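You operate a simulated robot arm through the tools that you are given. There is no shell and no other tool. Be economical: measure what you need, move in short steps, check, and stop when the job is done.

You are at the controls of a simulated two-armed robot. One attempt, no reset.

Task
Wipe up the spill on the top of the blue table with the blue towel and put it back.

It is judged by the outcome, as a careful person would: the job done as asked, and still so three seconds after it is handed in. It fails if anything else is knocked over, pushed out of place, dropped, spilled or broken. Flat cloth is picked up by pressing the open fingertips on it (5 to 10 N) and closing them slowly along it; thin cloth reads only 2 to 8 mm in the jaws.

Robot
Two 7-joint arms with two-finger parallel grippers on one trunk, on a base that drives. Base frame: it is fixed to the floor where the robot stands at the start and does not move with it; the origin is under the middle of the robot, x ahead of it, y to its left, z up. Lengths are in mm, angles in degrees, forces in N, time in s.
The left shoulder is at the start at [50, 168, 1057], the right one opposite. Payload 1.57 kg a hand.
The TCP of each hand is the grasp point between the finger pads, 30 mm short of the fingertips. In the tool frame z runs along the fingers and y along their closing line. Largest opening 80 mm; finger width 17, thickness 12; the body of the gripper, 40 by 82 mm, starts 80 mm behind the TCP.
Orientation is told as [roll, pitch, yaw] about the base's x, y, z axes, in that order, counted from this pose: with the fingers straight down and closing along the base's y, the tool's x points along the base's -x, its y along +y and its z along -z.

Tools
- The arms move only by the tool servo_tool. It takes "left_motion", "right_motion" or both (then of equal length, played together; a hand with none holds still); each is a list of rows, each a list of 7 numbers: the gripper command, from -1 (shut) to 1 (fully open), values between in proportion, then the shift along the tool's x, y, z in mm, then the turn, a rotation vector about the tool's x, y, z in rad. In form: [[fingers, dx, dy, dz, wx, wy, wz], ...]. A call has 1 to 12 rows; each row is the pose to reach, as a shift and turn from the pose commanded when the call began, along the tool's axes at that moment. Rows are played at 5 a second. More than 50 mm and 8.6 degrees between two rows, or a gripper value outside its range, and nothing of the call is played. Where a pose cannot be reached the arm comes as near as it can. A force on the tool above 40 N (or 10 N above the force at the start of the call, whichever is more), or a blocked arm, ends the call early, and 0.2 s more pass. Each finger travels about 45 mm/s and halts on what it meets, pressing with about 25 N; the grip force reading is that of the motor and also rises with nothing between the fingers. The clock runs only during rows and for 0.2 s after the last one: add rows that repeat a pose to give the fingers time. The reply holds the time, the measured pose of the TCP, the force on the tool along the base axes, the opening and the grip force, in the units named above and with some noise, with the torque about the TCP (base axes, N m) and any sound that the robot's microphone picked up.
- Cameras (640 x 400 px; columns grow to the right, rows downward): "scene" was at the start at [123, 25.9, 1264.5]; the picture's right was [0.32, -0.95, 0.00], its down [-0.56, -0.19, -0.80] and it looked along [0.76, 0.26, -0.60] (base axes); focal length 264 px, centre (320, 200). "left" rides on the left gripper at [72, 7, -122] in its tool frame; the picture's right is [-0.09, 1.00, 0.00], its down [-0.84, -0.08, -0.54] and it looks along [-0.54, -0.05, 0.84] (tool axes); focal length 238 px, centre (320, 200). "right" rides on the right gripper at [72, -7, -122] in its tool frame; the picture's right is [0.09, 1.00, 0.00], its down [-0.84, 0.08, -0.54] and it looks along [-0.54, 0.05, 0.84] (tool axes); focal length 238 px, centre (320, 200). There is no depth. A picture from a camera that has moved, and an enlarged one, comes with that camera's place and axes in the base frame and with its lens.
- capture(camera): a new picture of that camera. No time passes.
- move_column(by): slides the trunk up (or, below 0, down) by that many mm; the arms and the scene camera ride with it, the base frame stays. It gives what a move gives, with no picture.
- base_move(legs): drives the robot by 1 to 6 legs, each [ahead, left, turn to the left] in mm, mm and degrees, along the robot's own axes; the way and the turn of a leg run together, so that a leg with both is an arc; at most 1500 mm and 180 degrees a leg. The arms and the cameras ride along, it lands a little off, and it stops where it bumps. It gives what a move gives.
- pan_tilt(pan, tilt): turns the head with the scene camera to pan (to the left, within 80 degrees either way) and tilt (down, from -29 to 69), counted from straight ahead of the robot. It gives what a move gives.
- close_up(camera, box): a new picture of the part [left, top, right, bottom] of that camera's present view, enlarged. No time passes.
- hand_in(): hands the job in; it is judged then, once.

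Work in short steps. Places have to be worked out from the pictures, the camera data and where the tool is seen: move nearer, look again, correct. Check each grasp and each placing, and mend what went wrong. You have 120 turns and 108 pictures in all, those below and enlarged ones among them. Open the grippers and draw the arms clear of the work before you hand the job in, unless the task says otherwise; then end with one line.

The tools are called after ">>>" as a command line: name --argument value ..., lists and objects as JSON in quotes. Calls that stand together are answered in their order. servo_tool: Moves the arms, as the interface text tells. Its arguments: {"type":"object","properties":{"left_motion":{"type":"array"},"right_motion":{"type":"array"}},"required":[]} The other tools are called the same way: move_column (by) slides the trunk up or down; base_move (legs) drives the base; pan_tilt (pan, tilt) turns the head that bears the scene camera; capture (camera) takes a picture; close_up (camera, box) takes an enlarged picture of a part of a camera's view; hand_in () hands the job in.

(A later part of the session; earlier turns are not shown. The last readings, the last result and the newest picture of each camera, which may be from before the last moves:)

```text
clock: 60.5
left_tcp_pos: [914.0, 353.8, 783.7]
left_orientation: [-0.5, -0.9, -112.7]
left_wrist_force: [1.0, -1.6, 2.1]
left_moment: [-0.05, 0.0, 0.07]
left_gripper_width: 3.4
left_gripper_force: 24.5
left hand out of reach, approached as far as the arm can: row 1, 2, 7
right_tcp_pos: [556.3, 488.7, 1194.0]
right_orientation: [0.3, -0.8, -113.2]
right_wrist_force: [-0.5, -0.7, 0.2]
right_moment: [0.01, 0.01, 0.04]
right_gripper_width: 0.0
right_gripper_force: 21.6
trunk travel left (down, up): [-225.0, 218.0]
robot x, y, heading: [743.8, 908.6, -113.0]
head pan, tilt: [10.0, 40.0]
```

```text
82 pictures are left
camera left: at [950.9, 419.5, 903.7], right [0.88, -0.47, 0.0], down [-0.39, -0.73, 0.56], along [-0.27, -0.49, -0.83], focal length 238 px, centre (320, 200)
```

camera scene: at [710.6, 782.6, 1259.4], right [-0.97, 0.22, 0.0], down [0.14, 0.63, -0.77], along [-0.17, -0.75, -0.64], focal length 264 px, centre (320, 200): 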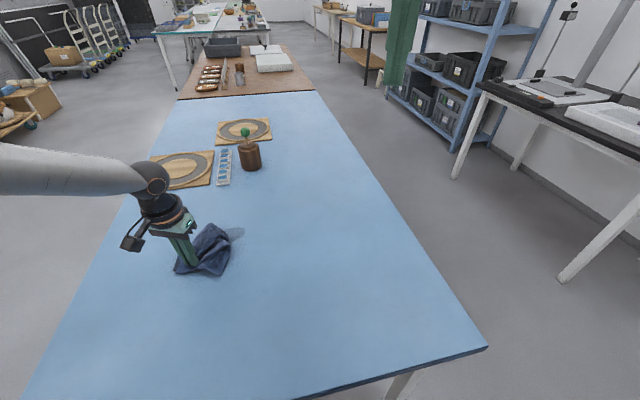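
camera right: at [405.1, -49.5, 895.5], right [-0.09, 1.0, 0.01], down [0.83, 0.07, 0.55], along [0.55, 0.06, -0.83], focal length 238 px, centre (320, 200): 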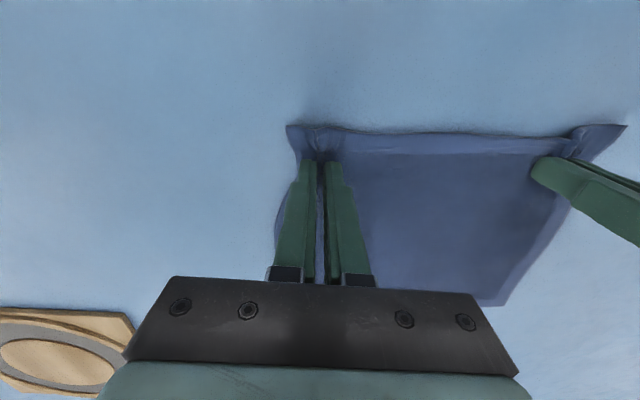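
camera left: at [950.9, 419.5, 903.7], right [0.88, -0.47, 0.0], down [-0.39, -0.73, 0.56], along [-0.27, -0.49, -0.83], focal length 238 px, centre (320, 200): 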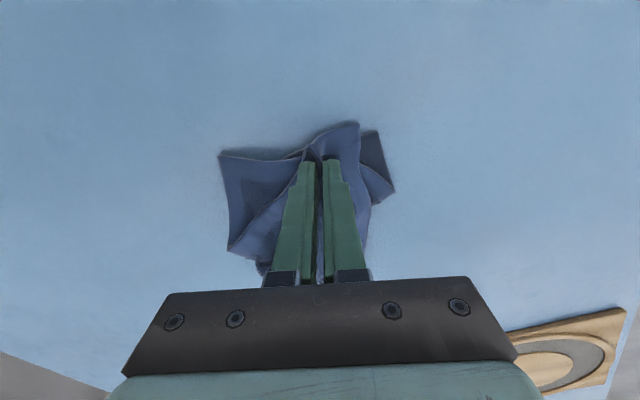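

No brown is visible around the cloth. I'll lift it up and away and look at the spot closely.

>>> servo_tool --left_motion '[[-1, 0, 0, -40, 0, 0, 0], [-1, 0, 10, -80, 0, 0, 0], [-1, 0, 20, -120, 0, 0, 0], [-1, 0, 30, -160, 0, 0, 0], [-1, 0, 40, -200, 0, 0, 0], [-1, 0, 50, -240, 0, 0, 0], [-1, 0, 60, -280, 0, 0, 0], [-1, 20, 70, -310, 0, 0, 0], [-1, 40, 80, -310, 0, 0, 0]]'

>>> capture --camera "scene"

>>> close_up --camera "scene" --box '[120, 160, 320, 300]'

```text
clock: 62.5
left_tcp_pos: [1007.2, 365.7, 1091.2]
left_orientation: [-0.4, -0.8, -112.9]
left_wrist_force: [-0.9, 0.5, -0.5]
left_moment: [0.02, 0.02, 0.08]
left_gripper_width: 3.3
left_gripper_force: 24.1
right_tcp_pos: [555.6, 488.3, 1193.8]
right_orientation: [0.3, -0.7, -113.1]
right_wrist_force: [0.5, -1.4, 0.4]
right_moment: [-0.01, 0.0, -0.01]
right_gripper_width: 0.0
right_gripper_force: 21.4
trunk travel left (down, up): [-225.0, 218.0]
robot x, y, heading: [747.0, 903.7, -113.1]
head pan, tilt: [10.0, 40.0]
```

```text
81 pictures are left
camera scene: at [710.9, 782.3, 1259.3], right [-0.97, 0.22, 0.0], down [0.14, 0.63, -0.77], along [-0.17, -0.75, -0.64], focal length 264 px, centre (320, 200)
```

scene: 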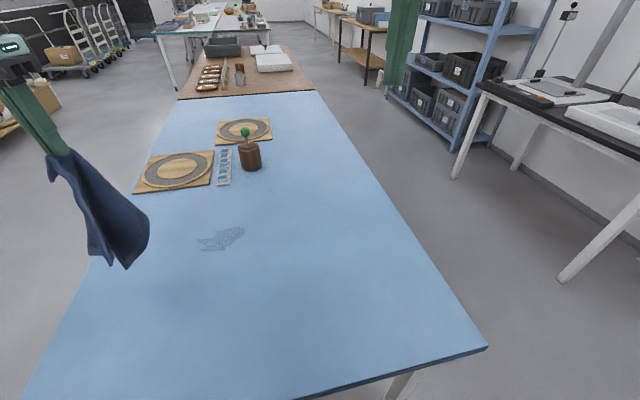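

```text
2.86 times, centred on (220, 230) of scene
camera zoom: at [710.9, 782.3, 1259.3], right [-0.97, 0.22, 0.0], down [0.14, 0.63, -0.77], along [-0.17, -0.75, -0.64], focal length 754 px, centre (606, 114)
```

zoom: 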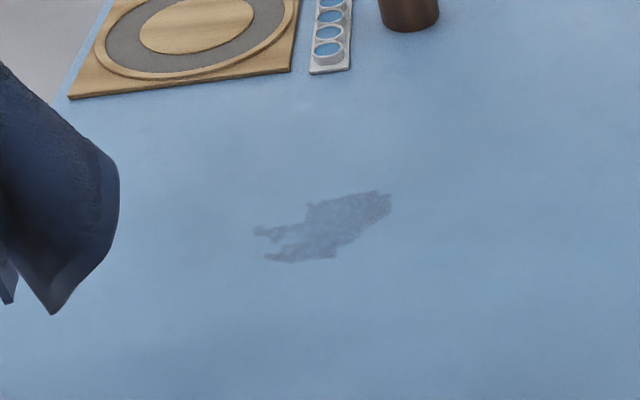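

A thin wet smear remains, from about (800, 255) to (915, 275). I'll move the base slightly closer and wipe across it with several strokes.

>>> base_move --legs '[[45, 0, 0]]'

>>> servo_tool --left_motion '[[-1, -15, -5, 30, 0, 0, 0], [-1, -30, -10, 60, 0, 0, 0], [-1, -45, -15, 90, 0, 0, 0], [-1, -60, -20, 120, 0, 0, 0], [-1, -75, -25, 150, 0, 0, 0], [-1, -79, -25, 185, 0, 0, 0], [-1, -79, -25, 220, 0, 0, 0], [-1, -79, -25, 255, 0, 0, 0], [-1, -79, -25, 290, 0, 0, 0], [-1, -79, -25, 303, 0, 0, 0]]'

>>> capture --camera "left"

```text
clock: 63.4
left_tcp_pos: [989.3, 323.5, 1091.6]
left_orientation: [-0.5, -0.8, -112.9]
left_wrist_force: [0.4, 0.5, 0.0]
left_moment: [0.03, -0.02, 0.07]
left_gripper_width: 3.5
left_gripper_force: 24.2
right_tcp_pos: [538.0, 446.2, 1192.9]
right_orientation: [0.2, -0.5, -113.0]
right_wrist_force: [-0.1, 0.8, -0.1]
right_moment: [0.02, -0.02, 0.01]
right_gripper_width: 0.0
right_gripper_force: 21.4
trunk travel left (down, up): [-225.0, 218.0]
robot x, y, heading: [728.9, 868.0, -113.1]
head pan, tilt: [10.0, 40.0]
```

```text
clock: 65.6
left_tcp_pos: [931.8, 259.5, 792.5]
left_orientation: [-0.4, -1.1, -112.9]
left_wrist_force: [0.6, 0.0, 8.3]
left_moment: [-0.07, -0.05, 0.1]
left_gripper_width: 3.6
left_gripper_force: 25.1
right_tcp_pos: [537.5, 449.3, 1195.1]
right_orientation: [0.3, -0.6, -113.0]
right_wrist_force: [0.0, 0.6, -0.3]
right_moment: [0.04, -0.01, -0.01]
right_gripper_width: 0.0
right_gripper_force: 21.5
trunk travel left (down, up): [-225.0, 218.0]
robot x, y, heading: [726.6, 862.3, -113.1]
head pan, tilt: [10.0, 40.0]
```

```text
79 pictures are left
camera left: at [968.7, 325.1, 912.8], right [0.88, -0.47, 0.0], down [-0.39, -0.73, 0.56], along [-0.27, -0.49, -0.83], focal length 238 px, centre (320, 200)
```

left: 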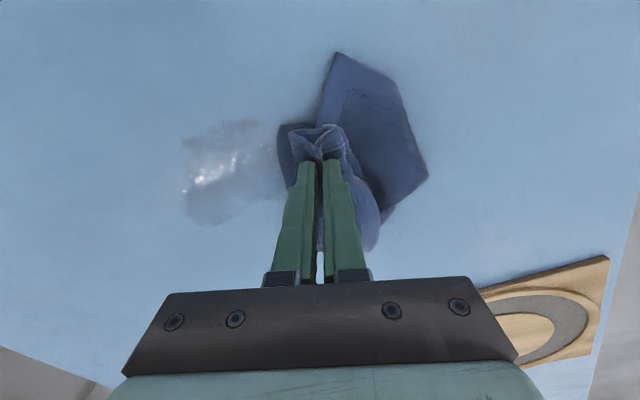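

The wet patch is clearly visible just left of the cloth in this view, and I'm pressing with 8 N. I'll sweep across it and back on two lines.

>>> servo_tool --left_motion '[[-1, 0, -35, 0, 0, 0, 0], [-1, 0, -70, 0, 0, 0, 0], [-1, 0, -105, 0, 0, 0, 0], [-1, 0, -145, 0, 0, 0, 0], [-1, 25, -145, 0, 0, 0, 0], [-1, 25, -100, 0, 0, 0, 0], [-1, 25, -55, 0, 0, 0, 0], [-1, 25, -10, 0, 0, 0, 0], [-1, -15, -10, 0, 0, 0, 0], [-1, -15, -55, 0, 0, 0, 0], [-1, -15, -100, 0, 0, 0, 0], [-1, -15, -145, 0, 0, 0, 0]]'

>>> capture --camera "left"

>>> capture --camera "scene"

```text
clock: 68.2
left_tcp_pos: [792.1, 301.8, 790.7]
left_orientation: [-0.4, -0.9, -112.8]
left_wrist_force: [3.3, -1.0, 10.1]
left_moment: [-0.1, -0.11, 0.07]
left_gripper_width: 3.2
left_gripper_force: 24.4
right_tcp_pos: [537.6, 448.1, 1194.1]
right_orientation: [0.3, -0.7, -113.3]
right_wrist_force: [-0.4, -0.3, -0.4]
right_moment: [-0.02, -0.03, 0.02]
right_gripper_width: 0.0
right_gripper_force: 21.2
trunk travel left (down, up): [-225.0, 218.0]
robot x, y, heading: [723.7, 865.1, -112.9]
head pan, tilt: [10.0, 40.0]
```

```text
78 pictures are left
camera left: at [827.9, 367.8, 910.3], right [0.88, -0.47, 0.0], down [-0.39, -0.73, 0.56], along [-0.27, -0.49, -0.83], focal length 238 px, centre (320, 200)
```

left: 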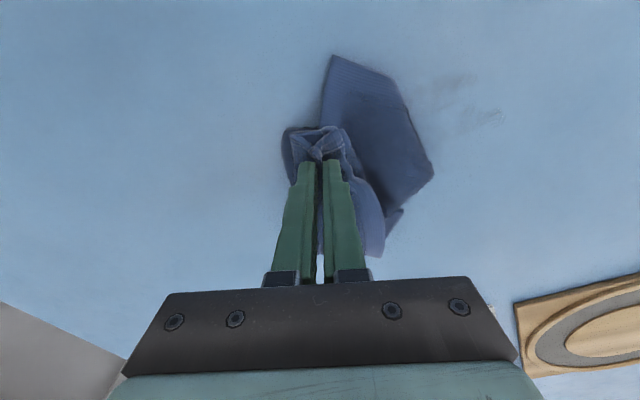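

```text
77 pictures are left
camera scene: at [692.9, 742.0, 1259.4], right [-0.97, 0.22, 0.0], down [0.14, 0.63, -0.77], along [-0.17, -0.75, -0.64], focal length 264 px, centre (320, 200)
```

scene: 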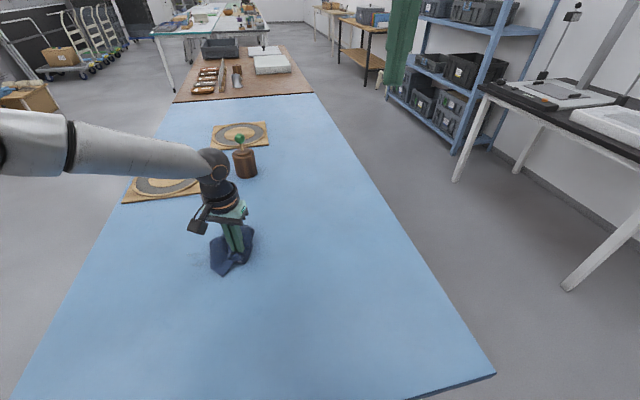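

Just a faint trace is left near (900, 292), to the right of the cloth. I'll do a few more strokes over it.

>>> servo_tool --left_motion '[[-1, 10, 35, 0, 0, 0, 0], [-1, 15, 70, 0, 0, 0, 0], [-1, 20, 105, 0, 0, 0, 0], [-1, 25, 145, 0, 0, 0, 0], [-1, 60, 145, 0, 0, 0, 0], [-1, 60, 100, 0, 0, 0, 0], [-1, 50, 55, 0, 0, 0, 0], [-1, 25, 50, 0, 0, 0, 0], [-1, 35, 95, 0, 0, 0, 0], [-1, 40, 140, 0, 0, 0, 0], [-1, 70, 160, 0, 0, 0, 0], [-1, 110, 160, 0, 0, 0, 0]]'

>>> servo_tool --left_motion '[[-1, 0, 0, -40, 0, 0, 0], [-1, 0, 0, -80, 0, 0, 0], [-1, 0, 10, -120, 0, 0, 0], [-1, 0, 20, -160, 0, 0, 0], [-1, 0, 30, -200, 0, 0, 0], [-1, 0, 40, -240, 0, 0, 0], [-1, 10, 60, -280, 0, 0, 0], [-1, 20, 80, -310, 0, 0, 0]]'

>>> capture --camera "scene"

>>> close_up --camera "scene" --box '[120, 170, 320, 310]'

```text
clock: 70.8
left_tcp_pos: [981.5, 340.6, 791.1]
left_orientation: [-0.4, -1.0, -112.8]
left_wrist_force: [-0.7, -3.1, 8.1]
left_moment: [-0.12, -0.07, 0.04]
left_gripper_width: 3.5
left_gripper_force: 24.7
right_tcp_pos: [537.6, 447.7, 1195.3]
right_orientation: [0.4, -0.8, -113.1]
right_wrist_force: [0.9, -0.7, -0.4]
right_moment: [-0.03, -0.01, -0.01]
right_gripper_width: 0.0
right_gripper_force: 21.2
trunk travel left (down, up): [-225.0, 218.0]
robot x, y, heading: [724.5, 863.4, -112.9]
head pan, tilt: [10.0, 40.0]
```

```text
clock: 72.6
left_tcp_pos: [1066.8, 330.4, 1097.0]
left_orientation: [-0.4, -0.8, -112.8]
left_wrist_force: [0.3, 0.4, -0.6]
left_moment: [0.01, 0.0, 0.04]
left_gripper_width: 3.5
left_gripper_force: 24.9
right_tcp_pos: [538.4, 446.4, 1193.5]
right_orientation: [0.2, -0.7, -113.3]
right_wrist_force: [-0.5, 0.0, 0.7]
right_moment: [-0.05, 0.02, 0.0]
right_gripper_width: 0.0
right_gripper_force: 21.1
trunk travel left (down, up): [-225.0, 218.0]
robot x, y, heading: [728.5, 861.9, -112.7]
head pan, tilt: [10.0, 40.0]
```

```text
76 pictures are left
camera scene: at [693.2, 741.3, 1259.3], right [-0.97, 0.22, 0.0], down [0.14, 0.63, -0.77], along [-0.17, -0.75, -0.64], focal length 264 px, centre (320, 200)
```

scene: 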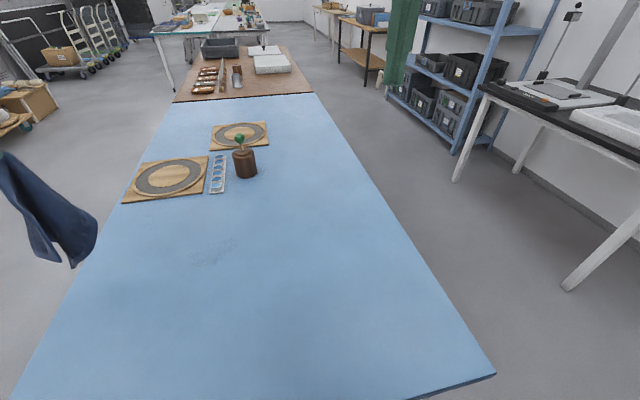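

```text
2.86 times, centred on (220, 240) of scene
camera zoom: at [693.2, 741.3, 1259.3], right [-0.97, 0.22, 0.0], down [0.14, 0.63, -0.77], along [-0.17, -0.75, -0.64], focal length 754 px, centre (606, 86)
```

zoom: 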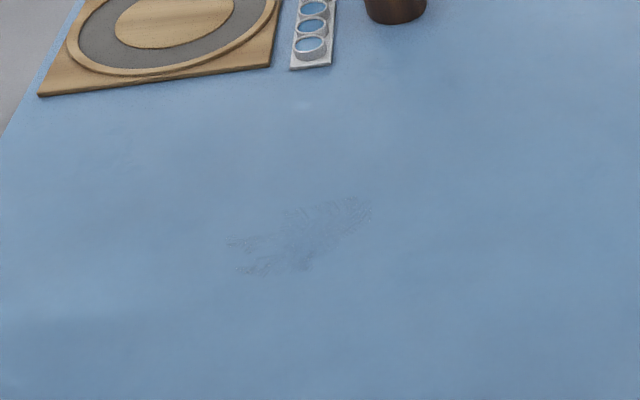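

It is far fainter now, so I'll make another full wiping pass over (800–915, 255–290).

>>> servo_tool --left_motion '[[-1, -25, -20, 15, 0, 0, 0], [-1, -50, -40, 30, 0, 0, 0], [-1, -75, -60, 50, 0, 0, 0], [-1, -100, -80, 80, 0, 0, 0], [-1, -113, -94, 110, 0, 0, 0], [-1, -113, -94, 145, 0, 0, 0], [-1, -113, -94, 180, 0, 0, 0], [-1, -113, -94, 215, 0, 0, 0], [-1, -113, -94, 250, 0, 0, 0], [-1, -113, -94, 285, 0, 0, 0], [-1, -113, -94, 309, 0, 0, 0]]'

>>> capture --camera "left"

```text
clock: 75.0
left_tcp_pos: [934.1, 257.9, 792.5]
left_orientation: [-0.3, -1.0, -112.8]
left_wrist_force: [1.1, 0.5, 3.9]
left_moment: [-0.03, -0.04, -0.01]
left_gripper_width: 3.4
left_gripper_force: 24.1
right_tcp_pos: [538.1, 449.2, 1194.3]
right_orientation: [0.2, -0.7, -113.1]
right_wrist_force: [0.2, 0.1, 1.0]
right_moment: [-0.01, 0.02, 0.02]
right_gripper_width: 0.0
right_gripper_force: 21.4
trunk travel left (down, up): [-225.0, 218.0]
robot x, y, heading: [724.3, 862.5, -112.9]
head pan, tilt: [10.0, 40.0]
```

```text
74 pictures are left
camera left: at [969.8, 323.6, 911.8], right [0.88, -0.47, 0.0], down [-0.39, -0.73, 0.56], along [-0.27, -0.49, -0.83], focal length 238 px, centre (320, 200)
```

left: 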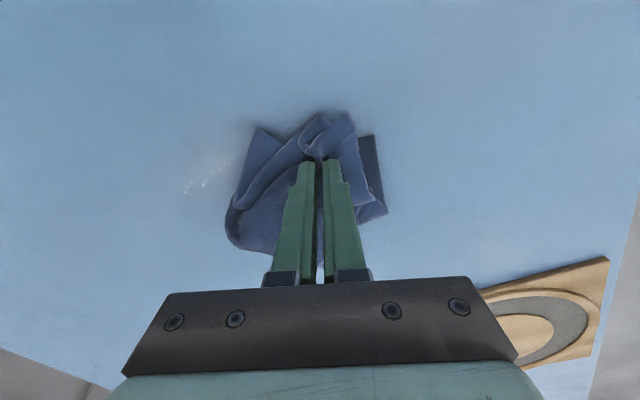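

I'll lower 3 mm more and sweep the patch several times along three lines.

>>> servo_tool --left_motion '[[-1, 0, -35, 3, 0, 0, 0], [-1, 0, -75, 3, 0, 0, 0], [-1, 0, -115, 3, 0, 0, 0], [-1, 0, -160, 3, 0, 0, 0], [-1, 20, -160, 3, 0, 0, 0], [-1, 20, -115, 3, 0, 0, 0], [-1, 20, -75, 3, 0, 0, 0], [-1, 20, -30, 3, 0, 0, 0], [-1, 40, -30, 3, 0, 0, 0], [-1, 40, -75, 3, 0, 0, 0], [-1, 40, -115, 3, 0, 0, 0], [-1, 40, -160, 3, 0, 0, 0]]'

>>> servo_tool --left_motion '[[-1, -30, 20, 0, 0, 0, 0], [-1, -45, 60, 0, 0, 0, 0], [-1, -45, 100, 0, 0, 0, 0], [-1, -20, 140, 0, 0, 0, 0], [-1, -20, 100, 0, 0, 0, 0], [-1, -20, 60, 0, 0, 0, 0], [-1, 0, 30, 0, 0, 0, 0], [-1, 0, 75, 0, 0, 0, 0], [-1, 0, 120, 0, 0, 0, 0], [-1, 25, 160, 0, 0, 0, 0], [-1, 60, 190, 0, 0, 0, 0]]'

>>> servo_tool --left_motion '[[-1, 0, 0, -40, 0, 0, 0], [-1, 0, 0, -80, 0, 0, 0], [-1, 0, 10, -120, 0, 0, 0], [-1, 0, 20, -160, 0, 0, 0], [-1, 0, 30, -200, 0, 0, 0], [-1, 0, 40, -240, 0, 0, 0], [-1, 10, 60, -280, 0, 0, 0], [-1, 20, 80, -310, 0, 0, 0]]'

>>> close_up --camera "scene" --box '[120, 170, 320, 310]'

```text
clock: 77.6
left_tcp_pos: [800.1, 359.0, 788.9]
left_orientation: [-0.4, -0.8, -112.7]
left_wrist_force: [0.1, -0.4, -0.5]
left_moment: [0.0, -0.02, -0.01]
left_gripper_width: 3.2
left_gripper_force: 24.2
right_tcp_pos: [538.1, 448.6, 1194.0]
right_orientation: [0.3, -0.7, -113.2]
right_wrist_force: [-0.1, 0.0, -0.9]
right_moment: [-0.02, 0.02, 0.0]
right_gripper_width: 0.1
right_gripper_force: 21.6
trunk travel left (down, up): [-225.0, 218.0]
robot x, y, heading: [728.9, 864.8, -113.4]
head pan, tilt: [10.0, 40.0]
```

```text
clock: 80.0
left_tcp_pos: [1000.3, 340.3, 786.4]
left_orientation: [-0.4, -0.9, -113.0]
left_wrist_force: [-0.4, -1.2, 0.1]
left_moment: [-0.01, -0.01, 0.01]
left_gripper_width: 3.6
left_gripper_force: 24.3
right_tcp_pos: [538.8, 447.7, 1195.9]
right_orientation: [0.2, -0.7, -113.1]
right_wrist_force: [-0.8, 0.6, -0.1]
right_moment: [0.01, -0.01, 0.02]
right_gripper_width: 0.1
right_gripper_force: 21.2
trunk travel left (down, up): [-225.0, 218.0]
robot x, y, heading: [727.4, 865.8, -113.3]
head pan, tilt: [10.0, 40.0]
```

```text
clock: 81.8
left_tcp_pos: [1083.1, 332.0, 1098.9]
left_orientation: [-0.4, -0.8, -112.9]
left_wrist_force: [-0.3, 0.2, 0.7]
left_moment: [-0.03, -0.02, 0.02]
left_gripper_width: 3.5
left_gripper_force: 24.3
right_tcp_pos: [537.7, 447.3, 1193.6]
right_orientation: [0.4, -0.7, -113.2]
right_wrist_force: [-0.6, -0.1, -0.8]
right_moment: [0.02, 0.03, -0.02]
right_gripper_width: 0.0
right_gripper_force: 21.5
trunk travel left (down, up): [-225.0, 218.0]
robot x, y, heading: [731.2, 863.4, -113.2]
head pan, tilt: [10.0, 40.0]
```

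```text
2.86 times, centred on (220, 240) of scene
camera zoom: at [693.1, 741.4, 1259.3], right [-0.97, 0.22, 0.0], down [0.14, 0.63, -0.77], along [-0.17, -0.75, -0.64], focal length 754 px, centre (606, 86)
```

zoom: 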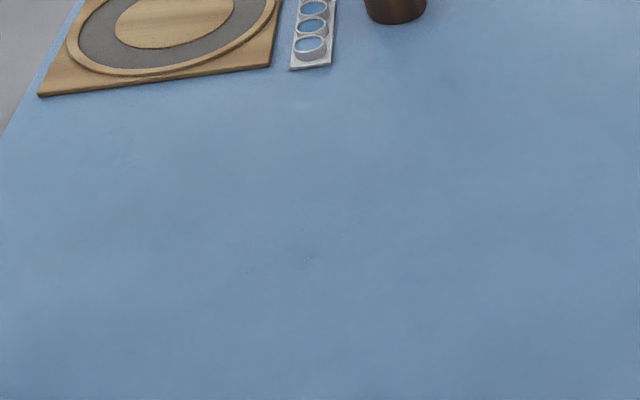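

The table now looks clean. Next is returning the towel: I'll back away and retrace the route to the front of the table.

>>> base_move --legs '[[-430, 0, 0], [0, 0, 113]]'

>>> base_move --legs '[[-1195, 0, 0], [0, -1350, 0]]'

>>> pan_tilt --pan 10 --tilt 40

>>> capture --camera "scene"

```text
clock: 89.1
left_tcp_pos: [1261.2, 1788.3, 1095.2]
left_orientation: [-0.4, -0.9, -1.4]
left_wrist_force: [-0.5, 0.4, -0.5]
left_moment: [-0.01, -0.01, -0.05]
left_gripper_width: 3.3
left_gripper_force: 24.7
right_tcp_pos: [1351.9, 1240.3, 1194.5]
right_orientation: [0.2, -0.8, -1.8]
right_wrist_force: [-0.2, -0.3, 0.0]
right_moment: [0.02, -0.01, -0.03]
right_gripper_width: 0.2
right_gripper_force: 20.8
trunk travel left (down, up): [-225.0, 218.0]
robot x, y, heading: [898.7, 1264.0, -1.6]
head pan, tilt: [10.0, 40.0]
```

```text
clock: 101.6
left_tcp_pos: [10.8, 446.3, 1097.0]
left_orientation: [-0.4, -0.9, -3.6]
left_wrist_force: [0.5, -0.9, -0.5]
left_moment: [0.02, -0.02, -0.07]
left_gripper_width: 3.6
left_gripper_force: 24.3
right_tcp_pos: [80.1, -105.2, 1193.5]
right_orientation: [0.4, -0.7, -3.8]
right_wrist_force: [0.8, 0.6, -0.2]
right_moment: [-0.01, -0.01, 0.03]
right_gripper_width: 0.2
right_gripper_force: 21.2
trunk travel left (down, up): [-225.0, 218.0]
robot x, y, heading: [-374.2, -65.5, -3.7]
head pan, tilt: [10.0, 40.0]
```

```text
clock: 102.2
left_tcp_pos: [10.2, 446.9, 1096.5]
left_orientation: [-0.5, -0.9, -3.7]
left_wrist_force: [0.0, 0.4, -0.4]
left_moment: [0.0, 0.0, -0.08]
left_gripper_width: 3.4
left_gripper_force: 24.8
right_tcp_pos: [80.6, -105.4, 1194.2]
right_orientation: [0.3, -0.7, -3.9]
right_wrist_force: [-0.4, -1.5, -0.1]
right_moment: [0.0, 0.0, 0.0]
right_gripper_width: 0.0
right_gripper_force: 21.8
trunk travel left (down, up): [-225.0, 218.0]
robot x, y, heading: [-375.2, -63.0, -3.7]
head pan, tilt: [10.0, 40.0]
```

```text
72 pictures are left
camera scene: at [-249.4, -60.3, 1259.3], right [0.11, -0.99, 0.0], down [-0.64, -0.07, -0.77], along [0.76, 0.08, -0.64], focal length 264 px, centre (320, 200)
```

scene: 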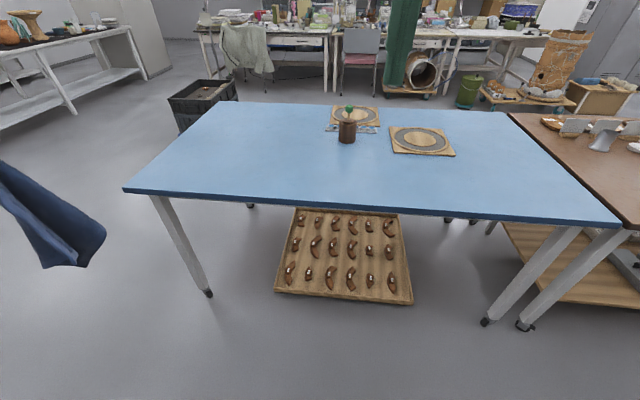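

I'm back in front of the table. I'll bring the left hand in ahead of the robot, then drive so the hanging corner is above the towel's far-right area, short of the pot at about (740, -66).

>>> servo_tool --left_motion '[[-1, -21, -34, -8, 0, 0, 0], [-1, -42, -68, -15, 0, 0, 0], [-1, -63, -102, -22, 0, 0, 0], [-1, -84, -136, -30, 0, 0, 0], [-1, -105, -170, -38, 0, 0, 0], [-1, -126, -204, -45, 0, 0, 0], [-1, -147, -238, -52, 0, 0, 0], [-1, -169, -274, -60, 0, 0, 0], [-1, -169, -274, -60, 0, 0, 0]]'

>>> base_move --legs '[[0, -174, 0]]'

>>> capture --camera "scene"

```text
clock: 104.2
left_tcp_pos: [129.9, 179.3, 1138.5]
left_orientation: [-0.4, -0.9, -3.4]
left_wrist_force: [-0.1, 0.7, -0.3]
left_moment: [0.04, -0.03, -0.08]
left_gripper_width: 3.4
left_gripper_force: 23.7
left hand out of reach, approached as far as the arm can: row 7, 8, 9
right_tcp_pos: [78.6, -107.7, 1193.8]
right_orientation: [0.4, -0.6, -3.9]
right_wrist_force: [-0.7, -0.1, 0.6]
right_moment: [0.0, 0.03, 0.03]
right_gripper_width: 0.1
right_gripper_force: 21.1
trunk travel left (down, up): [-225.0, 218.0]
robot x, y, heading: [-372.8, -63.6, -3.7]
head pan, tilt: [10.0, 40.0]
```

```text
clock: 105.7
left_tcp_pos: [119.3, 10.9, 1138.6]
left_orientation: [-0.5, -0.9, -3.4]
left_wrist_force: [-0.6, -0.4, 0.1]
left_moment: [0.05, 0.03, -0.04]
left_gripper_width: 3.2
left_gripper_force: 24.5
right_tcp_pos: [69.8, -274.8, 1193.6]
right_orientation: [0.2, -0.7, -3.6]
right_wrist_force: [0.3, -0.3, -0.2]
right_moment: [0.05, 0.0, -0.01]
right_gripper_width: 0.1
right_gripper_force: 21.4
trunk travel left (down, up): [-225.0, 218.0]
robot x, y, heading: [-380.8, -232.0, -3.7]
head pan, tilt: [10.0, 40.0]
```

```text
71 pictures are left
camera scene: at [-260.3, -230.0, 1259.3], right [0.11, -0.99, 0.0], down [-0.64, -0.07, -0.77], along [0.76, 0.09, -0.64], focal length 264 px, centre (320, 200)
```

scene: 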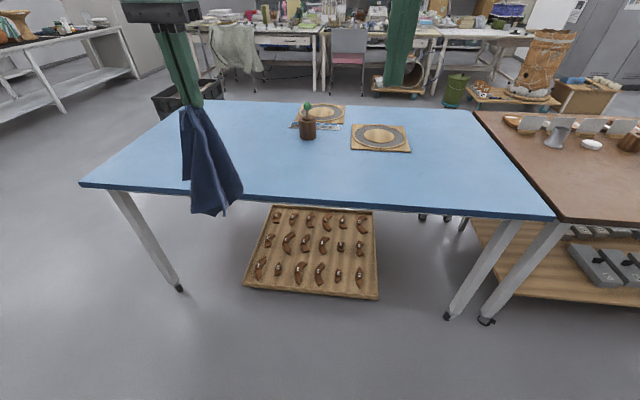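

The towel's lower end hangs about 260 mm below the TCP, at z≈878. I'll drive forward so the hand is above about (610, -40).

>>> base_move --legs '[[400, -19, 0], [93, 0, 0]]'

>>> capture --camera "scene"

```text
clock: 108.9
left_tcp_pos: [608.7, -36.8, 1137.5]
left_orientation: [-0.4, -1.0, -3.3]
left_wrist_force: [0.3, -0.7, -0.3]
left_moment: [-0.03, 0.0, -0.03]
left_gripper_width: 3.4
left_gripper_force: 24.6
right_tcp_pos: [559.6, -322.4, 1193.2]
right_orientation: [0.3, -0.6, -3.6]
right_wrist_force: [0.0, -0.2, 0.4]
right_moment: [-0.02, 0.01, -0.01]
right_gripper_width: 0.0
right_gripper_force: 21.5
trunk travel left (down, up): [-225.0, 218.0]
robot x, y, heading: [105.1, -283.8, -3.4]
head pan, tilt: [10.0, 40.0]
```

```text
70 pictures are left
camera scene: at [230.3, -278.6, 1259.2], right [0.11, -0.99, 0.0], down [-0.64, -0.07, -0.77], along [0.76, 0.09, -0.64], focal length 264 px, centre (320, 200)
```

scene: 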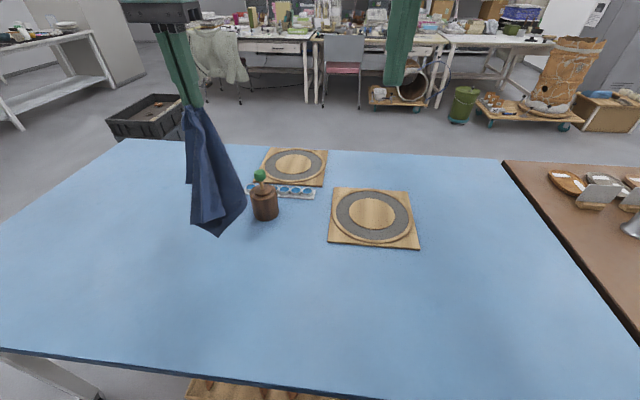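

The towel is clear of the pot. I'll lower until the end just touches the table.

>>> servo_tool --left_motion '[[-1, 0, 0, 35, 0, 0, 0], [-1, 0, 0, 70, 0, 0, 0], [-1, 0, 0, 105, 0, 0, 0], [-1, 5, 5, 135, 0, 0, 0], [-1, 10, 10, 160, 0, 0, 0]]'

>>> base_move --legs '[[-60, 55, 0]]'

>>> capture --camera "scene"

```text
clock: 110.1
left_tcp_pos: [599.5, -27.4, 975.8]
left_orientation: [-0.6, -1.0, -3.3]
left_wrist_force: [-0.1, -0.2, -0.3]
left_moment: [-0.02, -0.03, -0.04]
left_gripper_width: 3.2
left_gripper_force: 24.3
right_tcp_pos: [559.6, -323.2, 1195.2]
right_orientation: [0.3, -0.7, -3.6]
right_wrist_force: [0.2, 0.4, 0.1]
right_moment: [0.0, 0.01, 0.0]
right_gripper_width: 0.0
right_gripper_force: 21.4
trunk travel left (down, up): [-225.0, 218.0]
robot x, y, heading: [106.1, -282.6, -3.6]
head pan, tilt: [10.0, 40.0]
```

```text
clock: 111.1
left_tcp_pos: [543.3, 31.3, 976.8]
left_orientation: [-0.5, -1.0, -3.3]
left_wrist_force: [0.1, 0.2, -0.3]
left_moment: [-0.01, -0.03, -0.07]
left_gripper_width: 3.2
left_gripper_force: 24.6
right_tcp_pos: [501.8, -264.6, 1194.2]
right_orientation: [0.2, -0.6, -3.7]
right_wrist_force: [-0.2, 0.5, -0.2]
right_moment: [-0.03, -0.03, -0.03]
right_gripper_width: 0.2
right_gripper_force: 21.1
trunk travel left (down, up): [-225.0, 218.0]
robot x, y, heading: [46.8, -229.2, -3.3]
head pan, tilt: [10.0, 40.0]
```

```text
69 pictures are left
camera scene: at [172.4, -220.0, 1259.4], right [0.11, -0.99, 0.0], down [-0.64, -0.07, -0.77], along [0.76, 0.09, -0.64], focal length 264 px, centre (320, 200)
```

scene: 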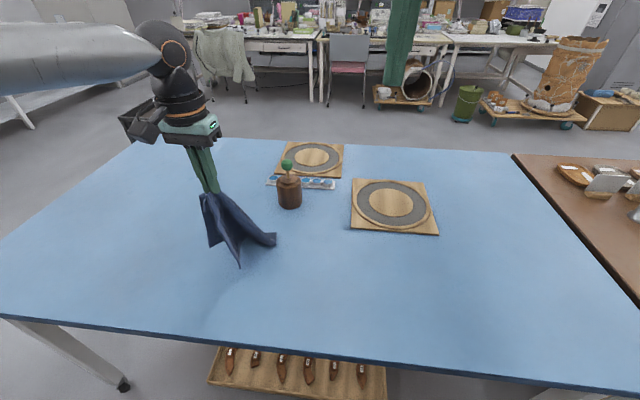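

The far corner lies at about (624, -50), close to its original place. I'll keep lowering while moving back and left.

>>> servo_tool --left_motion '[[-1, 4, 4, 25, 0, 0, 0], [-1, 8, 8, 50, 0, 0, 0], [-1, 12, 12, 75, 0, 0, 0], [-1, 16, 16, 100, 0, 0, 0], [-1, 20, 20, 115, 0, 0, 0]]'

>>> base_move --legs '[[-35, 55, 0]]'

>>> servo_tool --left_motion '[[-1, 3, 0, 20, 0, 0, 0], [-1, 6, 0, 40, 0, 0, 0], [-1, 9, 0, 60, 0, 0, 0], [-1, 12, 0, 75, 0, 0, 0]]'

>>> capture --camera "scene"

>>> capture --camera "left"

```text
clock: 112.3
left_tcp_pos: [526.3, 50.7, 860.9]
left_orientation: [-0.3, -0.9, -3.3]
left_wrist_force: [0.8, -0.1, -0.4]
left_moment: [0.02, -0.01, -0.06]
left_gripper_width: 3.6
left_gripper_force: 24.3
right_tcp_pos: [502.9, -264.2, 1193.3]
right_orientation: [0.3, -0.7, -3.5]
right_wrist_force: [-0.3, 0.9, 0.2]
right_moment: [-0.02, 0.01, 0.01]
right_gripper_width: 0.0
right_gripper_force: 21.2
trunk travel left (down, up): [-225.0, 218.0]
robot x, y, heading: [47.8, -224.2, -3.4]
head pan, tilt: [10.0, 40.0]
```

```text
clock: 113.3
left_tcp_pos: [494.6, 109.8, 861.6]
left_orientation: [-0.5, -1.0, -3.4]
left_wrist_force: [-0.4, 0.0, -0.3]
left_moment: [-0.02, -0.03, -0.05]
left_gripper_width: 3.3
left_gripper_force: 24.4
right_tcp_pos: [470.6, -207.8, 1194.0]
right_orientation: [0.2, -0.7, -3.6]
right_wrist_force: [-1.1, 0.4, -0.8]
right_moment: [-0.03, 0.02, 0.01]
right_gripper_width: 0.0
right_gripper_force: 21.7
trunk travel left (down, up): [-225.0, 218.0]
robot x, y, heading: [15.0, -165.9, -3.8]
head pan, tilt: [10.0, 40.0]
```

```text
clock: 114.3
left_tcp_pos: [483.3, 108.6, 787.0]
left_orientation: [-0.4, -1.0, -3.5]
left_wrist_force: [0.0, 0.1, -0.7]
left_moment: [-0.01, -0.01, -0.02]
left_gripper_width: 3.3
left_gripper_force: 23.9
right_tcp_pos: [470.7, -208.1, 1194.4]
right_orientation: [0.4, -0.6, -3.6]
right_wrist_force: [-0.1, 0.6, 0.8]
right_moment: [-0.02, -0.01, 0.01]
right_gripper_width: 0.0
right_gripper_force: 21.2
trunk travel left (down, up): [-225.0, 218.0]
robot x, y, heading: [16.4, -170.9, -3.8]
head pan, tilt: [10.0, 40.0]
```

```text
68 pictures are left
camera scene: at [141.3, -163.6, 1259.3], right [0.11, -0.99, 0.0], down [-0.64, -0.07, -0.77], along [0.76, 0.09, -0.64], focal length 264 px, centre (320, 200)
```

scene: 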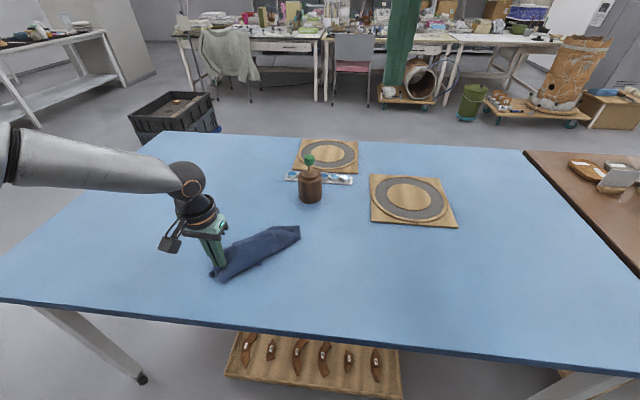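

```text
67 pictures are left
camera left: at [409.4, 121.1, 906.0], right [0.15, 0.99, -0.01], down [0.82, -0.12, 0.56], along [0.55, -0.09, -0.83], focal length 238 px, centre (320, 200)
```

left: 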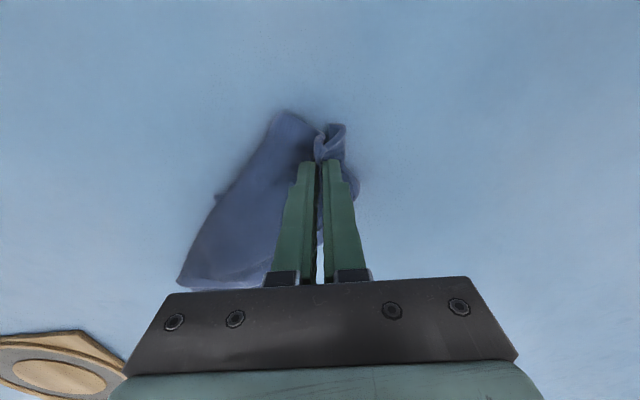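

It lies as a folded diagonal strip along the original diagonal. I'll set the corner down at about (462, 125), release it and lift clear to see how it is folded.

>>> servo_tool --left_motion '[[-1, 10, 8, 6, 0, 0, 0], [-1, 20, 16, 11, 0, 0, 0], [-1, 20, 16, 11, 0, 0, 0], [-0.6, 20, 16, 11, 0, 0, 0], [-0.3, 20, 16, 11, 0, 0, 0], [-0.3, 20, 16, 11, 0, 0, 0], [-0.3, 20, 16, -20, 0, 0, 0], [-0.3, 20, 16, -60, 0, 0, 0], [-0.3, 20, 40, -100, 0, 0, 0], [-0.3, 20, 80, -120, 0, 0, 0], [-0.3, 20, 120, -120, 0, 0, 0]]'

>>> close_up --camera "scene" --box '[160, 200, 360, 325]'

>>> capture --camera "left"

```text
clock: 116.7
left_tcp_pos: [467.6, 230.2, 905.6]
left_orientation: [-0.4, -0.9, -3.4]
left_wrist_force: [0.0, 0.0, -0.5]
left_moment: [0.0, 0.02, 0.0]
left_gripper_width: 27.8
left_gripper_force: 0.1
right_tcp_pos: [471.6, -207.4, 1193.4]
right_orientation: [0.4, -0.8, -3.8]
right_wrist_force: [0.0, 0.2, 0.0]
right_moment: [0.03, -0.03, -0.03]
right_gripper_width: 0.0
right_gripper_force: 21.1
trunk travel left (down, up): [-225.0, 218.0]
robot x, y, heading: [16.8, -166.5, -3.4]
head pan, tilt: [10.0, 40.0]
```

```text
3.20 times, centred on (260, 262) of scene
camera zoom: at [141.2, -163.3, 1259.3], right [0.11, -0.99, 0.0], down [-0.64, -0.07, -0.77], along [0.76, 0.09, -0.64], focal length 845 px, centre (512, 0)
```

zoom: 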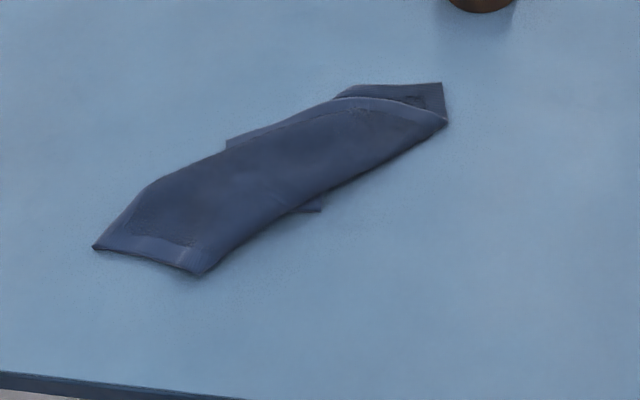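

```text
65 pictures are left
camera left: at [395.2, 242.4, 1024.8], right [0.15, 0.99, -0.01], down [0.82, -0.12, 0.56], along [0.55, -0.09, -0.83], focal length 238 px, centre (320, 200)
```

left: 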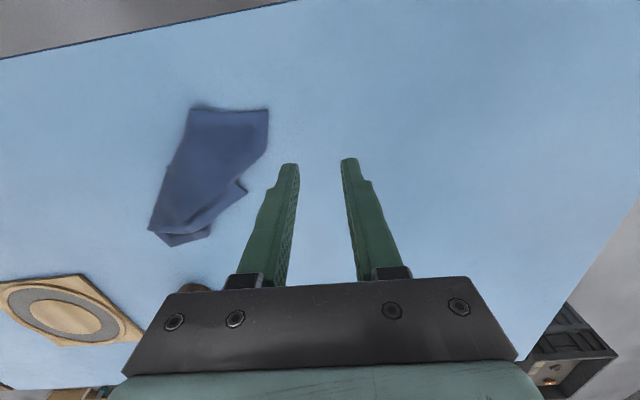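

The strip runs from D (449, 168) to B (634, -46). The other two corners are tucked underneath, with tips showing at (554, 112), which I take as C, and (498, 20), which I take as A. The plan is to pull C out with the right hand and then lift edge D–C with both hands. I'll shift the base left so the right hand can get there.

>>> servo_tool --left_motion '[[-0.3, 0, 0, -40, 0, 0, 0], [-0.3, 0, 20, -80, 0, 0, 0], [-0.3, 0, 40, -120, 0, 0, 0]]'

>>> base_move --legs '[[0, 270, 0], [0, 0, 3.5]]'

>>> capture --camera "right"

```text
clock: 117.5
left_tcp_pos: [467.9, 271.3, 1025.9]
left_orientation: [-0.5, -0.9, -3.3]
left_wrist_force: [-1.1, 0.3, -0.4]
left_moment: [-0.01, -0.02, -0.01]
left_gripper_width: 28.3
left_gripper_force: 0.0
right_tcp_pos: [470.0, -207.9, 1194.2]
right_orientation: [0.2, -0.6, -3.7]
right_wrist_force: [-0.3, -0.1, 0.8]
right_moment: [0.02, -0.01, -0.02]
right_gripper_width: 0.0
right_gripper_force: 21.4
trunk travel left (down, up): [-225.0, 218.0]
robot x, y, heading: [14.4, -165.3, -3.7]
head pan, tilt: [10.0, 40.0]
```

```text
clock: 119.9
left_tcp_pos: [456.9, 567.4, 1025.5]
left_orientation: [-0.4, -0.9, 0.2]
left_wrist_force: [0.1, 0.1, 0.2]
left_moment: [0.01, 0.0, 0.0]
left_gripper_width: 27.9
left_gripper_force: 0.1
right_tcp_pos: [488.6, 88.4, 1194.7]
right_orientation: [0.2, -0.6, -0.1]
right_wrist_force: [-0.6, 0.8, -0.1]
right_moment: [-0.01, 0.04, 0.01]
right_gripper_width: 0.0
right_gripper_force: 21.6
trunk travel left (down, up): [-225.0, 218.0]
robot x, y, heading: [32.7, 97.6, 0.2]
head pan, tilt: [10.0, 40.0]
```

```text
64 pictures are left
camera right: at [416.0, 82.1, 1315.0], right [-0.09, 1.0, 0.0], down [0.83, 0.07, 0.55], along [0.55, 0.05, -0.83], focal length 238 px, centre (320, 200)
```

right: 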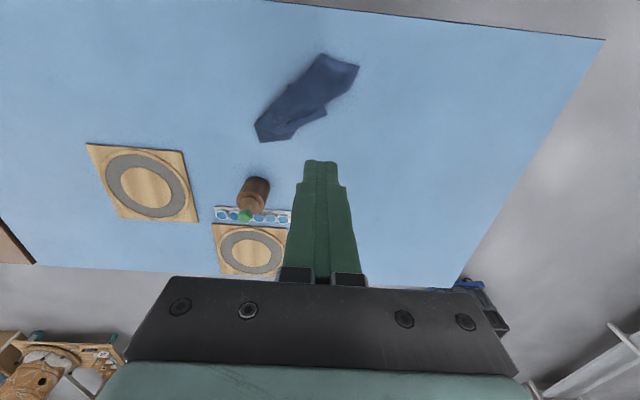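

The C tip is at about (551, 107). I'll bring the right hand down over it.

>>> servo_tool --right_motion '[[-0.7, -8, 3, 40, 0, 0, 0], [-0.4, -16, 6, 80, 0, 0, 0], [-0.3, -24, 9, 120, 0, 0, 0], [-0.3, -32, 12, 160, 0, 0, 0], [-0.3, -40, 15, 200, 0, 0, 0], [-0.3, -48, 18, 240, 0, 0, 0], [-0.3, -56, 21, 280, 0, 0, 0], [-0.3, -61, 23, 320, 0, 0, 0], [-0.3, -61, 23, 374, 0, 0, 0]]'

```text
refused: row 9 steps farther than a row can; nothing moved
```

The last step was too long, so I'll split it.

>>> servo_tool --right_motion '[[-0.7, -8, 3, 40, 0, 0, 0], [-0.4, -16, 6, 80, 0, 0, 0], [-0.3, -24, 9, 120, 0, 0, 0], [-0.3, -32, 12, 160, 0, 0, 0], [-0.3, -40, 15, 200, 0, 0, 0], [-0.3, -48, 18, 240, 0, 0, 0], [-0.3, -56, 21, 280, 0, 0, 0], [-0.3, -61, 23, 320, 0, 0, 0], [-0.3, -61, 23, 350, 0, 0, 0], [-0.3, -61, 23, 374, 0, 0, 0]]'

>>> capture --camera "right"

```text
clock: 122.1
left_tcp_pos: [455.5, 568.5, 1025.4]
left_orientation: [-0.4, -0.9, 0.2]
left_wrist_force: [0.1, 0.6, -0.1]
left_moment: [-0.01, 0.01, 0.04]
left_gripper_width: 27.9
left_gripper_force: 0.1
right_tcp_pos: [553.7, 113.1, 820.3]
right_orientation: [0.4, -0.6, -0.1]
right_wrist_force: [0.4, -0.1, -0.1]
right_moment: [0.01, 0.0, -0.02]
right_gripper_width: 28.2
right_gripper_force: 0.0
trunk travel left (down, up): [-225.0, 218.0]
robot x, y, heading: [28.1, 99.3, 0.0]
head pan, tilt: [10.0, 40.0]
```

```text
63 pictures are left
camera right: at [481.2, 105.8, 942.3], right [-0.09, 1.0, 0.0], down [0.83, 0.07, 0.55], along [0.55, 0.05, -0.83], focal length 238 px, centre (320, 200)
```

right: 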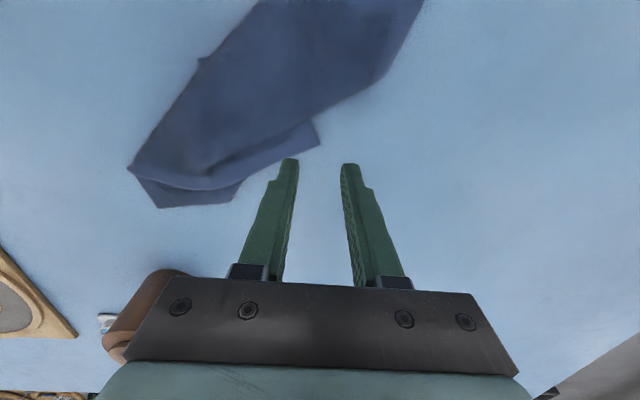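

The C tip is at (553, 111), with only about 15–20 mm exposed. I'll press closed fingertips on it and drag it outward to expose more cloth.

>>> servo_tool --right_motion '[[-0.7, 2, 0, 10, 0, 0, 0], [-1, 2, 0, 20, 0, 0, 0], [-1, 2, 0, 30, 0, 0, 0], [-1, 2, 0, 38, 0, 0, 0], [-1, 2, 0, 43, 0, 0, 0], [-1, 2, 0, 46, 0, 0, 0], [-1, 2, 0, 49, 0, 0, 0], [-1, 2, 0, 51, 0, 0, 0]]'

```text
clock: 123.9
left_tcp_pos: [455.3, 567.4, 1025.4]
left_orientation: [-0.3, -1.1, 0.2]
left_wrist_force: [0.1, 0.6, -0.7]
left_moment: [0.0, 0.01, 0.01]
left_gripper_width: 28.1
left_gripper_force: 0.1
right_tcp_pos: [551.5, 113.4, 772.6]
right_orientation: [0.4, -0.9, -0.1]
right_wrist_force: [-1.9, -0.3, 14.3]
right_moment: [-0.13, 0.06, -0.02]
right_gripper_width: 0.0
right_gripper_force: 21.2
trunk travel left (down, up): [-225.0, 218.0]
robot x, y, heading: [30.2, 97.0, -0.1]
head pan, tilt: [10.0, 40.0]
```

I'm pressing with 14 N. I'll drag outward toward +x and +y.

>>> servo_tool --right_motion '[[-1, -8, 7, -1, 0, 0, 0], [-1, -16, 14, -1, 0, 0, 0], [-1, -24, 21, -1, 0, 0, 0], [-1, -32, 28, -1, 0, 0, 0], [-1, -40, 35, -1, 0, 0, 0], [-1, -48, 42, -1, 0, 0, 0], [-1, -48, 42, -30, 0, 0, 0], [-1, -48, 42, -70, 0, 0, 0]]'

>>> capture --camera "right"

```text
clock: 125.7
left_tcp_pos: [457.4, 568.1, 1024.5]
left_orientation: [-0.4, -1.0, 0.2]
left_wrist_force: [0.5, -0.3, 0.1]
left_moment: [-0.03, 0.0, -0.01]
left_gripper_width: 28.1
left_gripper_force: 0.1
right_tcp_pos: [592.3, 150.9, 828.5]
right_orientation: [0.3, -0.6, -0.2]
right_wrist_force: [-0.1, 0.0, 0.3]
right_moment: [0.02, 0.0, 0.01]
right_gripper_width: 0.0
right_gripper_force: 21.0
right hand out of reach, approached as far as the arm can: row 5, 6, 7, 8
trunk travel left (down, up): [-225.0, 218.0]
robot x, y, heading: [33.9, 99.7, 0.2]
head pan, tilt: [10.0, 40.0]
```

```text
62 pictures are left
camera right: at [520.2, 143.1, 948.4], right [-0.09, 1.0, 0.0], down [0.83, 0.07, 0.55], along [0.55, 0.05, -0.83], focal length 238 px, centre (320, 200)
```

right: 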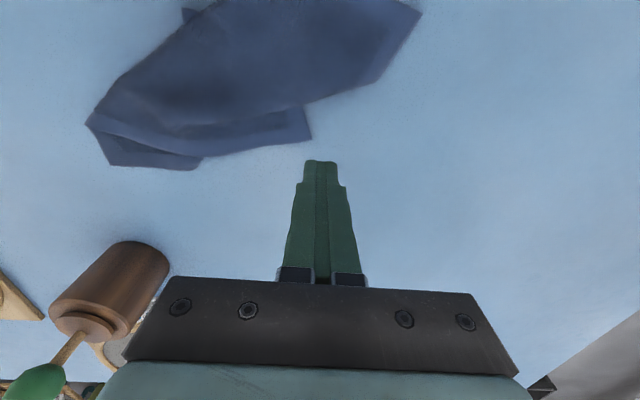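

Corner C is now at (592, 142) with a band about 30 mm wide exposed. I'll pinch it at about (587, 118) with a 24 mm opening.

>>> servo_tool --right_motion '[[-0.7, 3, -17, 0, 0, 0, 0], [-0.4, 5, -33, 10, 0, 0, 0], [-0.4, 5, -33, 25, 0, 0, 0], [-0.4, 5, -33, 40, 0, 0, 0], [-0.4, 5, -33, 48, 0, 0, 0], [-0.4, 5, -33, 53, 0, 0, 0], [-0.4, 5, -33, 56, 0, 0, 0], [-0.4, 5, -33, 58, 0, 0, 0]]'

>>> capture --camera "right"

```text
clock: 127.5
left_tcp_pos: [455.2, 567.2, 1025.4]
left_orientation: [-0.5, -0.9, 0.2]
left_wrist_force: [-0.3, -0.6, 0.0]
left_moment: [-0.02, -0.02, 0.0]
left_gripper_width: 28.1
left_gripper_force: 0.0
right_tcp_pos: [587.7, 115.9, 772.9]
right_orientation: [0.3, -0.9, -0.1]
right_wrist_force: [-1.1, -0.9, 10.3]
right_moment: [-0.07, 0.08, -0.03]
right_gripper_width: 23.9
right_gripper_force: 0.0
trunk travel left (down, up): [-225.0, 218.0]
robot x, y, heading: [32.2, 102.2, 0.4]
head pan, tilt: [10.0, 40.0]
```

```text
61 pictures are left
camera right: at [515.2, 109.0, 893.8], right [-0.09, 1.0, 0.0], down [0.83, 0.07, 0.55], along [0.55, 0.05, -0.83], focal length 238 px, centre (320, 200)
```

right: 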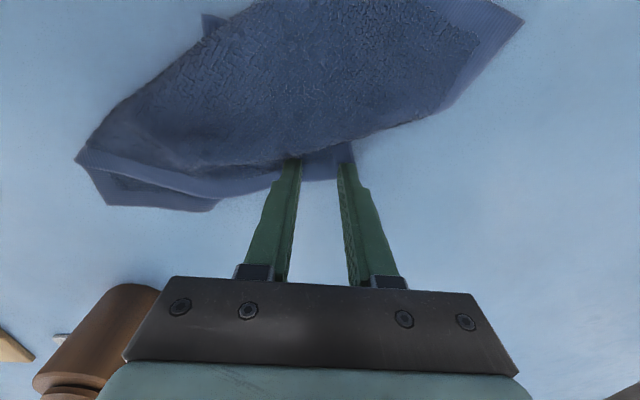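

The fingertips are on the flap with 10 N. Closing slowly.

>>> servo_tool --right_motion '[[-0.48, 0, 0, 0, 0, 0, 0], [-0.56, 0, 0, 0, 0, 0, 0], [-0.64, 0, 0, 0, 0, 0, 0], [-0.72, 0, 0, 0, 0, 0, 0], [-0.8, 0, 0, 0, 0, 0, 0], [-0.88, 0, 0, 0, 0, 0, 0], [-0.96, 0, 0, 0, 0, 0, 0], [-1, 0, 0, 0, 0, 0, 0], [-1, 0, 0, 0, 0, 0, 0], [-1, 0, 0, -10, 0, 0, 0]]'

>>> capture --camera "right"

```text
clock: 129.7
left_tcp_pos: [457.0, 567.5, 1025.0]
left_orientation: [-0.4, -0.9, 0.2]
left_wrist_force: [-0.1, -0.6, -0.2]
left_moment: [-0.03, 0.0, 0.03]
left_gripper_width: 27.8
left_gripper_force: 0.0
right_tcp_pos: [587.4, 117.0, 780.7]
right_orientation: [0.2, -0.6, 0.0]
right_wrist_force: [0.6, -0.5, 0.2]
right_moment: [-0.03, -0.02, 0.05]
right_gripper_width: 3.4
right_gripper_force: 24.0
trunk travel left (down, up): [-225.0, 218.0]
robot x, y, heading: [34.7, 101.6, 0.1]
head pan, tilt: [10.0, 40.0]
```

```text
60 pictures are left
camera right: at [515.2, 109.3, 901.2], right [-0.09, 1.0, 0.0], down [0.83, 0.07, 0.55], along [0.55, 0.05, -0.84], focal length 238 px, centre (320, 200)
```

right: 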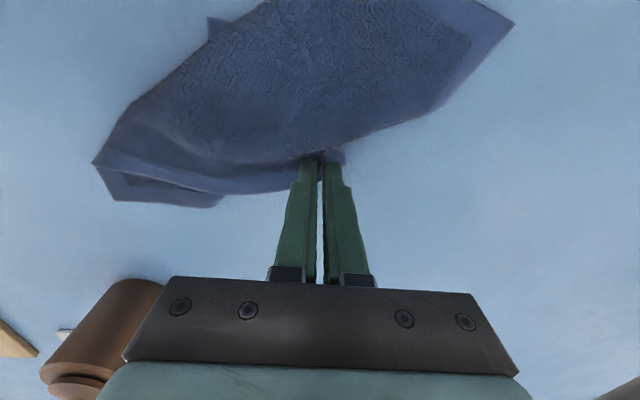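

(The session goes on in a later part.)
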